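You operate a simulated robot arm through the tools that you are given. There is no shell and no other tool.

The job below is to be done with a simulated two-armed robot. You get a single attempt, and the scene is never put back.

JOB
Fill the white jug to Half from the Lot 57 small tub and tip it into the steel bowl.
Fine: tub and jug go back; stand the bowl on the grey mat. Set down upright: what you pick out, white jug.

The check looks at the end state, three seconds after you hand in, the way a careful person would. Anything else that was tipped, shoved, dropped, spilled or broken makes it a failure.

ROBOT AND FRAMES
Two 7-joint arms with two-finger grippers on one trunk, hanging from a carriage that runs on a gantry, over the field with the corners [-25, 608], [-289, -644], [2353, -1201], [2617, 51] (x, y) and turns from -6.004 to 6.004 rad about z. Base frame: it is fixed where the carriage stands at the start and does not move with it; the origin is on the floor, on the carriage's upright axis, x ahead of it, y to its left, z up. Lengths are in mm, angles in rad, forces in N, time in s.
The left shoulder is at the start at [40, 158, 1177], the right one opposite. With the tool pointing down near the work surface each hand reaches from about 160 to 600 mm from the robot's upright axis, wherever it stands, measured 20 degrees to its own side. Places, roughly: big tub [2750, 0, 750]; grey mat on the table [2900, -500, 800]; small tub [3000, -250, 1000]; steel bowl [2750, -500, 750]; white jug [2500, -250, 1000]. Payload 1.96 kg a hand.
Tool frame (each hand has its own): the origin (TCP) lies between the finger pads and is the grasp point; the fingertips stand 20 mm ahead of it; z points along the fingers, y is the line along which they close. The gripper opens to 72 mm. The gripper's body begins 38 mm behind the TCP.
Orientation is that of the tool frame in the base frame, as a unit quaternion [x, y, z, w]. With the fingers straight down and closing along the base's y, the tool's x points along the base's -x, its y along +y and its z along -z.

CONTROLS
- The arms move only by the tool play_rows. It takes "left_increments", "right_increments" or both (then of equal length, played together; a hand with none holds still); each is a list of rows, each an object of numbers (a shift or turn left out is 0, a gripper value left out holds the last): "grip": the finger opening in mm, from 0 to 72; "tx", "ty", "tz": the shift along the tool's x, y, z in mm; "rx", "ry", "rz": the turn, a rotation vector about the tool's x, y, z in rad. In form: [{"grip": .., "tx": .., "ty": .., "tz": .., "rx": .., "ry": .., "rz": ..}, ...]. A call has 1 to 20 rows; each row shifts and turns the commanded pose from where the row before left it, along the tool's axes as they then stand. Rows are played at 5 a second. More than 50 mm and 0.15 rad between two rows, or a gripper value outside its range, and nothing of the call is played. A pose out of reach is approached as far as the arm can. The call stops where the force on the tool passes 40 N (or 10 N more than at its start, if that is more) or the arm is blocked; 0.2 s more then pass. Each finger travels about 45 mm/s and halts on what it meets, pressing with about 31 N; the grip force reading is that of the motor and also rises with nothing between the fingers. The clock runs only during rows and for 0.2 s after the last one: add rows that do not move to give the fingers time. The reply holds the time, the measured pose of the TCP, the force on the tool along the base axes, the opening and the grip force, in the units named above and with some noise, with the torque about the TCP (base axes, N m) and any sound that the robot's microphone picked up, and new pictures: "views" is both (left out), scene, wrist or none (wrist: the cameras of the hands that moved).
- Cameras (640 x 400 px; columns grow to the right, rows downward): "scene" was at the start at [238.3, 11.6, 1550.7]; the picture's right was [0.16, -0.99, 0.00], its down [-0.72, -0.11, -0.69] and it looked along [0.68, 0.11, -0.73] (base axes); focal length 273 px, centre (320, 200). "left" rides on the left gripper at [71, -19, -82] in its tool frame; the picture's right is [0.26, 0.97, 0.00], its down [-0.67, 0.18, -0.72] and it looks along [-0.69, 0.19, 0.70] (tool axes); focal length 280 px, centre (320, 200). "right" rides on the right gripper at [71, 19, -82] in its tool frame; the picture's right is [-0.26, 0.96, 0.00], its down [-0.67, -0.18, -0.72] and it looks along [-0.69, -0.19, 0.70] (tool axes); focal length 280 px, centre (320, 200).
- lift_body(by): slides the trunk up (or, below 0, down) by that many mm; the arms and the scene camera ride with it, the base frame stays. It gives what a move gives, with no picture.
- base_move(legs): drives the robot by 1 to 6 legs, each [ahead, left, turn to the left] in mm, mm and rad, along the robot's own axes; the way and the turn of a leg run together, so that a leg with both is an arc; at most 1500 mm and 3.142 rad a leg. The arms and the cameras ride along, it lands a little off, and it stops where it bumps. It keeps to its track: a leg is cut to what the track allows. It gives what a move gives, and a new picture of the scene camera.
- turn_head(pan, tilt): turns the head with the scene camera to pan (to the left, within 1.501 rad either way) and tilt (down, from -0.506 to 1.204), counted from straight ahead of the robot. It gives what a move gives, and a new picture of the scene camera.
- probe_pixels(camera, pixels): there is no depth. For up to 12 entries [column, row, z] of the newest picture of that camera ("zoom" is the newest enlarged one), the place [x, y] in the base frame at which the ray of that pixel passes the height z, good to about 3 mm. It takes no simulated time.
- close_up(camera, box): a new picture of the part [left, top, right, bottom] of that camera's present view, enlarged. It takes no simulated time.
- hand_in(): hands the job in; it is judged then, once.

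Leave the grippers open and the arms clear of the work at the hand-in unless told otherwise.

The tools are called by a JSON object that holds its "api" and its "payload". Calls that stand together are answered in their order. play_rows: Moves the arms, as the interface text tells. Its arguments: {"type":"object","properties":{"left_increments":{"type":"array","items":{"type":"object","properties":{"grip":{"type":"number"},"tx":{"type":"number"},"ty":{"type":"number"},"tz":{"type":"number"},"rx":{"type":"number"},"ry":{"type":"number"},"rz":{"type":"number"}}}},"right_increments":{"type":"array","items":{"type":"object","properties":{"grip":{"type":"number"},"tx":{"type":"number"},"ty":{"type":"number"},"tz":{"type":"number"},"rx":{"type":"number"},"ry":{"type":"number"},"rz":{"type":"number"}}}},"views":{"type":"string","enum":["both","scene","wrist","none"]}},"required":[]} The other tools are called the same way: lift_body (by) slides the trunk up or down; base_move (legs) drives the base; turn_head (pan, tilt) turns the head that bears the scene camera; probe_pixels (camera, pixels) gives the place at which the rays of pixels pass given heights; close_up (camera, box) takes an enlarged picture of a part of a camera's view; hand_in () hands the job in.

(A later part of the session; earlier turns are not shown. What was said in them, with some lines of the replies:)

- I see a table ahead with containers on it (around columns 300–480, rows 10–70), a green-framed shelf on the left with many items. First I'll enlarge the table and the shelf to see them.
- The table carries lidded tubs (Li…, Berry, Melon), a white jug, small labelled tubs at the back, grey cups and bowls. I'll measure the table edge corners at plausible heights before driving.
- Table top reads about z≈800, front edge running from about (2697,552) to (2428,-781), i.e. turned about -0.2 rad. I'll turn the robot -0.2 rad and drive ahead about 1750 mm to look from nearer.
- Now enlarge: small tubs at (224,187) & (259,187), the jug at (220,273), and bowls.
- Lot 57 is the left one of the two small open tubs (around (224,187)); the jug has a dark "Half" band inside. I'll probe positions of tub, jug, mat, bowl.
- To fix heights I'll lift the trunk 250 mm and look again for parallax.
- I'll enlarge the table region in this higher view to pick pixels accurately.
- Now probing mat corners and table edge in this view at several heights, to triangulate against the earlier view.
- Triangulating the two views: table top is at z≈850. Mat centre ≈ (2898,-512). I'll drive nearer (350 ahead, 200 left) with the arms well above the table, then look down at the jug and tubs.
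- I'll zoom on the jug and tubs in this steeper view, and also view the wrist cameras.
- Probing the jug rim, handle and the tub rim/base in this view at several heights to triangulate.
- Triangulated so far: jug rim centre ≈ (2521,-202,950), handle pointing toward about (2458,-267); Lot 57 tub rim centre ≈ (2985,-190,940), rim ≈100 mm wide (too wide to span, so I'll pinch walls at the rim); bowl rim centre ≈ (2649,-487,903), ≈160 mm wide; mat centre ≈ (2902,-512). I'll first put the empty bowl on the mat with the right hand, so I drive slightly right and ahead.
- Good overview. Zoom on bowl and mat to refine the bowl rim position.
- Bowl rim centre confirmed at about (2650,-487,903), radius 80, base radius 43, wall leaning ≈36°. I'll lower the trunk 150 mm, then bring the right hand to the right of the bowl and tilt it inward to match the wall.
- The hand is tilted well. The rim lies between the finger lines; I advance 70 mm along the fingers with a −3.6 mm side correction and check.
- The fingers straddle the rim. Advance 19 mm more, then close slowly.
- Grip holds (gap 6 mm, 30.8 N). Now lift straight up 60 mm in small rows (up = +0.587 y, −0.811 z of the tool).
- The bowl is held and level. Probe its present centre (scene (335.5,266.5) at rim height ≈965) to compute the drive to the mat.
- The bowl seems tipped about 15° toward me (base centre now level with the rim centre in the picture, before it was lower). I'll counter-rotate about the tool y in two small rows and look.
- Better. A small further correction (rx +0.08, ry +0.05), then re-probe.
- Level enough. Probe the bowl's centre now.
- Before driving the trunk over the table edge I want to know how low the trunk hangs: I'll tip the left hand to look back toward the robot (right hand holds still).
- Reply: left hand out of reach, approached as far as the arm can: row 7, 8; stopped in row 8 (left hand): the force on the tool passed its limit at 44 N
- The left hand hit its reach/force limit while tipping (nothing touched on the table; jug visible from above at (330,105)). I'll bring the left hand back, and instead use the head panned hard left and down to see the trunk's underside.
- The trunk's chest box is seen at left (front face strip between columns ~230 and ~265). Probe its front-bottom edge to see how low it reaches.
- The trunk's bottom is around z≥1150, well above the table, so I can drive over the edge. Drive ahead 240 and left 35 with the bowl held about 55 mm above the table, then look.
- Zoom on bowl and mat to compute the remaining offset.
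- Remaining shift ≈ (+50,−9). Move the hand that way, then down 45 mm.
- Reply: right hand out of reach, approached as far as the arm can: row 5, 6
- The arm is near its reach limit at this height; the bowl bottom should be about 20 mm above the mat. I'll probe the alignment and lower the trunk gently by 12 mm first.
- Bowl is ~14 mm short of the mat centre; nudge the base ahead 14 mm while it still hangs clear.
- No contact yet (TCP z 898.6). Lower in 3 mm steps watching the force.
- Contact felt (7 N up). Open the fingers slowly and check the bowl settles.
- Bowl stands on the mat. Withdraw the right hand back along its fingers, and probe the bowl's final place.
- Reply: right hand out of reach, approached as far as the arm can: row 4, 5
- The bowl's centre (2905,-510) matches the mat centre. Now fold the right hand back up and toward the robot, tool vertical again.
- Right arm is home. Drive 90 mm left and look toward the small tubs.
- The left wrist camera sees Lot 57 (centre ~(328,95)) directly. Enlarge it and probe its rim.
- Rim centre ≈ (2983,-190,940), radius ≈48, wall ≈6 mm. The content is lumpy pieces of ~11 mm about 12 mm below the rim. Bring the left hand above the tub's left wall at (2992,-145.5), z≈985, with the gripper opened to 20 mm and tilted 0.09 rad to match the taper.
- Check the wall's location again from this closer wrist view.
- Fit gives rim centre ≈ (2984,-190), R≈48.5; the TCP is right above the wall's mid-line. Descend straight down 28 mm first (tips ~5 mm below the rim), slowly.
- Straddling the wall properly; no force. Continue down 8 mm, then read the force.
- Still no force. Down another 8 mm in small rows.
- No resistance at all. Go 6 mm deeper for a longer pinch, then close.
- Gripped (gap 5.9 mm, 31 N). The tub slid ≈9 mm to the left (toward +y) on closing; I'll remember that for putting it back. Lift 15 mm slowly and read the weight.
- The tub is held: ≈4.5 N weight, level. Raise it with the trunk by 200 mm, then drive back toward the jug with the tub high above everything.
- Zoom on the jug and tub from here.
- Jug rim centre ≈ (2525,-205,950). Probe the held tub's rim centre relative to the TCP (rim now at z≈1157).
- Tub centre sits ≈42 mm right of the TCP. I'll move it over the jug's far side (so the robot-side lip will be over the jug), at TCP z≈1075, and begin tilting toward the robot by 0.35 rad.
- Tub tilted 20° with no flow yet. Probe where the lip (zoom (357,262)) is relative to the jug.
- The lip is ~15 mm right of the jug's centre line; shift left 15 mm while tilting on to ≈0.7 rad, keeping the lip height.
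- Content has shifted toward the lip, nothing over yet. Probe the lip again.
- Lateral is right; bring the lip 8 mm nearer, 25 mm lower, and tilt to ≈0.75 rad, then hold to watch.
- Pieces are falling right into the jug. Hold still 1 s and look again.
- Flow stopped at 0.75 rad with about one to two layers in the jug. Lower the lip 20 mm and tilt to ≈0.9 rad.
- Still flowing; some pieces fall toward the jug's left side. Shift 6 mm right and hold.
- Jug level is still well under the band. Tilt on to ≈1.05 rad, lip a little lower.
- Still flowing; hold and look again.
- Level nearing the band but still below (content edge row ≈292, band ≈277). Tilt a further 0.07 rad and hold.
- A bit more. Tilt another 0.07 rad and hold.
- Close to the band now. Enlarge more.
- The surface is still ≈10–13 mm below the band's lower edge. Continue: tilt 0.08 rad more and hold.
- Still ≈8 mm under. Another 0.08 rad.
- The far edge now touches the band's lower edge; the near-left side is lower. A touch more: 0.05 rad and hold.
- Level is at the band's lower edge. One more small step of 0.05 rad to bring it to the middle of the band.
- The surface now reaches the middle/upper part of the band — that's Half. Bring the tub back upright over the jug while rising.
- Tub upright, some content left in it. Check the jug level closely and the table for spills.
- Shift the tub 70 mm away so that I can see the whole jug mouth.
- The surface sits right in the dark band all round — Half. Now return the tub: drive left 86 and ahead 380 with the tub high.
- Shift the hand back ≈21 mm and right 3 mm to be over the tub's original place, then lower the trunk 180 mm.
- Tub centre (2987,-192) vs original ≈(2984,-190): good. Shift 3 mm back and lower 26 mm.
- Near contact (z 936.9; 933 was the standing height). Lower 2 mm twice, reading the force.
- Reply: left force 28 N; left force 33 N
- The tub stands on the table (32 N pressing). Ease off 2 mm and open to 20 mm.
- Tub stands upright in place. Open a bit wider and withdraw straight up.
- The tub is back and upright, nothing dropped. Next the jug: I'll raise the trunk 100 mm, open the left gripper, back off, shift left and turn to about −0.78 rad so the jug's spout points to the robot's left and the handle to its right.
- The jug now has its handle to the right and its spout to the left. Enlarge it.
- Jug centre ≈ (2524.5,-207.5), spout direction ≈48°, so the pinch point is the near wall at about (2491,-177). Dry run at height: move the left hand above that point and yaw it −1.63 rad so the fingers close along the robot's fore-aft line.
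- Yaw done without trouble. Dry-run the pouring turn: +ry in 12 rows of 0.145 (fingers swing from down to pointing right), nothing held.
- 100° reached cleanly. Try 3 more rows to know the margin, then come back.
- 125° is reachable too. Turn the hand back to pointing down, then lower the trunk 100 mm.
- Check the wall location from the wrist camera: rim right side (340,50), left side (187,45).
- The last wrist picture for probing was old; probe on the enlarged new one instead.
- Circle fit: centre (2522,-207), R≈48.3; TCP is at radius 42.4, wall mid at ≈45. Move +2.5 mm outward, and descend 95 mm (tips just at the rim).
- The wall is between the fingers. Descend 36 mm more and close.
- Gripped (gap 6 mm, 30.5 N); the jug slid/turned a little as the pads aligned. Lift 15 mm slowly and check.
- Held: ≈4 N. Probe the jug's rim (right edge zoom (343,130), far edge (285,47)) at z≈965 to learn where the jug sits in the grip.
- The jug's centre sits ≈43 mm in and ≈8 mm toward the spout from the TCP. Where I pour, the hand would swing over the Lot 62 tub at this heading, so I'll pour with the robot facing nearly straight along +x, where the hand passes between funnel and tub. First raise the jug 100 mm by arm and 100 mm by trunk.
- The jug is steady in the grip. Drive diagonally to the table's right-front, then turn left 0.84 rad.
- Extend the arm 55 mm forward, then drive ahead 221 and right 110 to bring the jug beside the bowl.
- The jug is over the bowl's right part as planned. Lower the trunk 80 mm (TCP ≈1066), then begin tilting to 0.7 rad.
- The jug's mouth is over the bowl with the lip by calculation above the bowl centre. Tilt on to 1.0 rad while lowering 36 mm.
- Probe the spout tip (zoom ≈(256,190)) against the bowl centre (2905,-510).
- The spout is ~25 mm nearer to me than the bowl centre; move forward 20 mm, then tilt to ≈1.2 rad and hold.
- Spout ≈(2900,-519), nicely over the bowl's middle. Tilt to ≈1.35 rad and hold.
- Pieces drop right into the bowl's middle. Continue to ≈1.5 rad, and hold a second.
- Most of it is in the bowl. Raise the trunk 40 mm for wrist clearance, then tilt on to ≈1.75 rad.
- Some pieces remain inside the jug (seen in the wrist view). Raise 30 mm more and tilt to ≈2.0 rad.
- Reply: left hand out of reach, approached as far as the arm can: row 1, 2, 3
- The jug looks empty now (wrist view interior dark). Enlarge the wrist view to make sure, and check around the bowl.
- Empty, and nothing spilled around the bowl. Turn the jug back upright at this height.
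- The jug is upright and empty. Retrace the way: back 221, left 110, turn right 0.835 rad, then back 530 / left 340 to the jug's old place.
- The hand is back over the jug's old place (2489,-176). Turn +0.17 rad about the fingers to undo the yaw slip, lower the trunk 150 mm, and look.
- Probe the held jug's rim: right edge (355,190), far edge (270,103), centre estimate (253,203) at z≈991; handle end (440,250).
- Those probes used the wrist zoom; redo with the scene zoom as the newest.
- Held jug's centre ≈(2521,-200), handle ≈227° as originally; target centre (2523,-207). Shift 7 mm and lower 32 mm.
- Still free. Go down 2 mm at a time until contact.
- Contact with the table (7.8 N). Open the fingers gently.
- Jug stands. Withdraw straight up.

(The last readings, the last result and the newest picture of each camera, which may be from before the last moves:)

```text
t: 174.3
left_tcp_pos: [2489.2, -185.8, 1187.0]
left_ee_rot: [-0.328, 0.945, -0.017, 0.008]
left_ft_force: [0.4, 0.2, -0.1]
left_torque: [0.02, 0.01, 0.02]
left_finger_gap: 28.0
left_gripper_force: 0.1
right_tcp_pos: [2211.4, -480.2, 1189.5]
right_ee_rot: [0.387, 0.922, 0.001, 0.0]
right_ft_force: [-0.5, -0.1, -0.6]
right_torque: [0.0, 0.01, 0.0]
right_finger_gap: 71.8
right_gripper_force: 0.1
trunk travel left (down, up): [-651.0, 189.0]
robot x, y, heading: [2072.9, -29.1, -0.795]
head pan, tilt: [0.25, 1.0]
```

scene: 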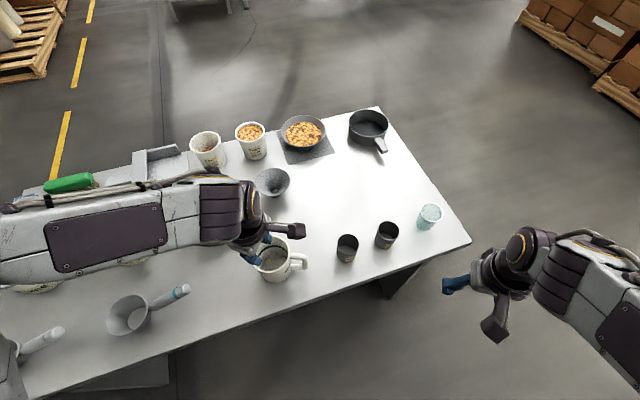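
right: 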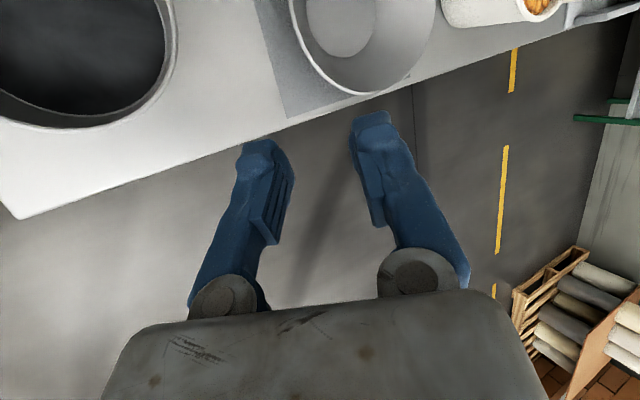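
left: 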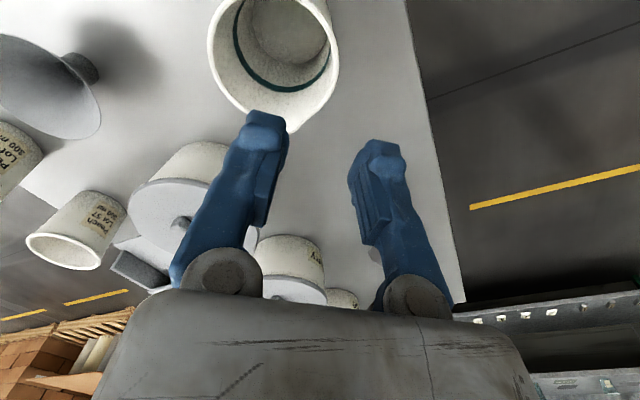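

Jug is clear and standing. Un-yaw the left hand, open both grippers fully, and back the robot away; then check the whole table.

{"api": "play_rows", "payload": {"left_increments": [{"rx": -0.04, "grip": 72}, {"rz": 0.146}, {"rz": 0.146}, {"rz": 0.146}, {"rz": 0.146}, {"rz": 0.146}, {"rz": 0.146}, {"rz": 0.146}, {"rz": 0.146}, {"rz": 0.146}, {"rz": 0.146}, {}], "views": "none"}}

{"api": "base_move", "payload": {"legs": [[-350, -200, 0], [0, 0, 0.6]]}}

{"api": "turn_head", "payload": {"pan": 0.0, "tilt": 0.75}}

```text
t: 176.9
left_tcp_pos: [2489.4, -184.3, 1188.0]
left_ee_rot: [0.386, 0.922, 0.003, 0.0]
left_ft_force: [1.0, 0.9, 0.4]
left_torque: [0.0, 0.02, 0.0]
left_finger_gap: 71.8
left_gripper_force: 0.0
right_tcp_pos: [2210.7, -481.2, 1190.2]
right_ee_rot: [0.386, 0.923, 0.0, -0.001]
right_ft_force: [-0.1, 0.1, -0.7]
right_torque: [-0.01, -0.01, 0.02]
right_finger_gap: 72.3
right_gripper_force: 0.0
trunk travel left (down, up): [-651.0, 189.0]
robot x, y, heading: [2076.3, -29.6, -0.79]
head pan, tilt: [0.25, 1.0]
```

```text
t: 181.1
left_tcp_pos: [2116.2, 182.4, 1188.9]
left_ee_rot: [0.095, 0.995, 0.003, -0.001]
left_ft_force: [-0.3, -0.4, 0.0]
left_torque: [-0.02, 0.0, -0.01]
left_finger_gap: 72.0
left_gripper_force: 0.1
right_tcp_pos: [2052.4, -217.6, 1189.4]
right_ee_rot: [0.096, 0.995, 0.0, 0.0]
right_ft_force: [0.0, 0.5, 0.1]
right_torque: [-0.02, 0.03, -0.01]
right_finger_gap: 71.9
right_gripper_force: 0.1
trunk travel left (down, up): [-651.0, 189.0]
robot x, y, heading: [1685.5, 81.6, -0.192]
head pan, tilt: [0.25, 1.0]
```

scene: 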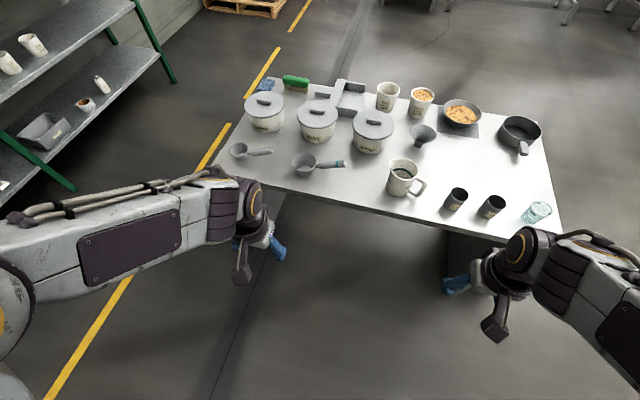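

```text
t: 181.8
left_tcp_pos: [2115.4, 183.3, 1188.9]
left_ee_rot: [0.096, 0.995, 0.003, 0.0]
left_ft_force: [0.4, -0.4, 0.4]
left_torque: [-0.01, 0.02, 0.0]
left_finger_gap: 72.0
left_gripper_force: 0.1
right_tcp_pos: [2052.9, -216.7, 1190.1]
right_ee_rot: [0.096, 0.995, 0.0, 0.0]
right_ft_force: [0.9, 0.4, -0.4]
right_torque: [0.01, 0.01, -0.02]
right_finger_gap: 72.0
right_gripper_force: 0.0
trunk travel left (down, up): [-651.0, 189.0]
robot x, y, heading: [1686.0, 79.7, -0.193]
head pan, tilt: [0.0, 0.75]
```

scene: 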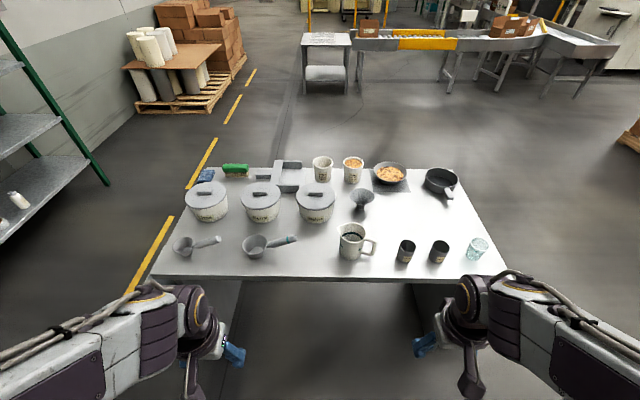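

Everything stands. Enlarge parts of the table to look for strays.

{"api": "close_up", "payload": {"camera": "scene", "box": [300, 145, 420, 220]}}

{"api": "close_up", "payload": {"camera": "scene", "box": [310, 200, 510, 320]}}

{"api": "close_up", "payload": {"camera": "scene", "box": [140, 150, 340, 290]}}

```text
5.33 times, centred on (360, 182) of scene
```

zoom: 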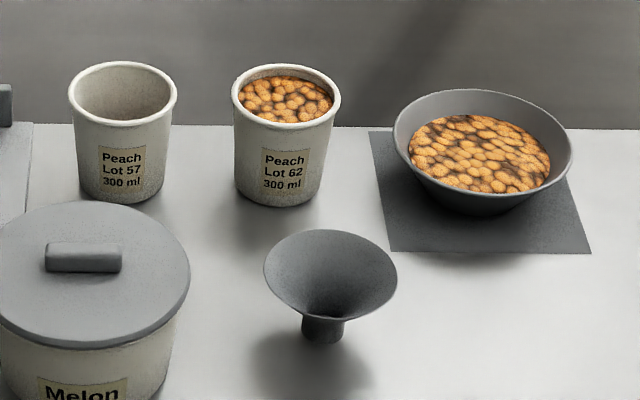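

```text
3.20 times, centred on (410, 260) of scene
```

zoom: 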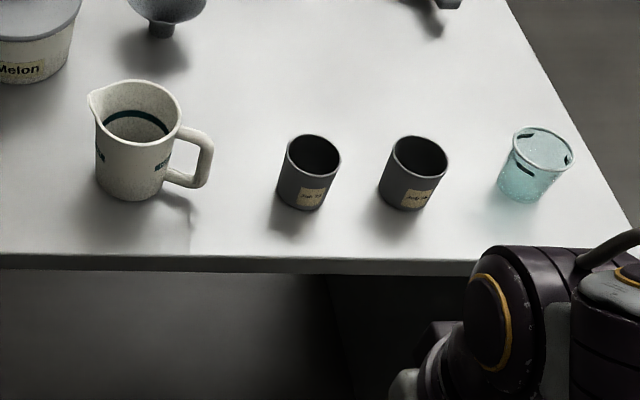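

```text
2.86 times, centred on (240, 220) of scene
```

zoom: 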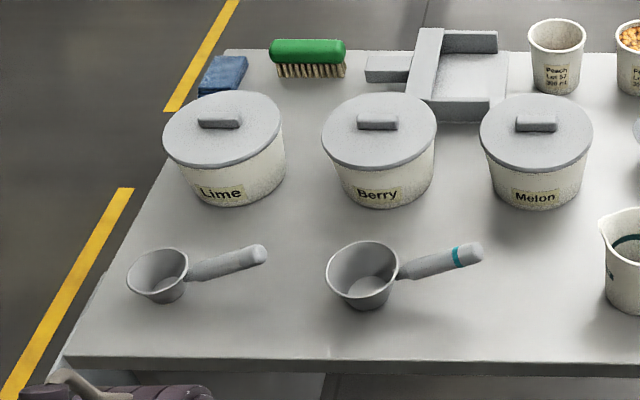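

Quick check of the jug's and tub's final places.

{"api": "probe_pixels", "payload": {"camera": "scene", "pixels": [[354.5, 231, 950], [322.8, 162.5, 940], [390.5, 173, 903]]}}

```text
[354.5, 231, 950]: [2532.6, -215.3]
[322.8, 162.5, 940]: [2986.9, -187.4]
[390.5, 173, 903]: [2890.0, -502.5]
```

The tub and jug are back at their places upright, the bowl with the portion stands on the mat, no strays seen, grippers open and arms clear. Handing in.

{"api": "hand_in", "payload": {}}

```text
The job is handed in.
```

The job is done and handed in. The white jug was filled to its Half band from the Lot 57 tub, then emptied completely into the steel bowl.

- **Bowl:** I stood it on the grey mat, centred, while it was still empty, then poured into it there.
- **Lot 57 tub:** it is back upright within about 3 mm of where it was, with some peach pieces left in it.
- **Jug:** it is back upright and empty, handle pointing the same way as before. My last measurement put it roughly 10 mm from its old spot, but that view was at a shallow angle and may be off by about that much.
- **Rest of the table:** enlarged views showed no spilled pieces and nothing else moved or tipped. I did not enlarge the floor.

The fill level was judged by eye. The pieces came up to the middle or upper part of the band all round, with a few small pockets.

Both grippers are open and the robot has backed away from the table.
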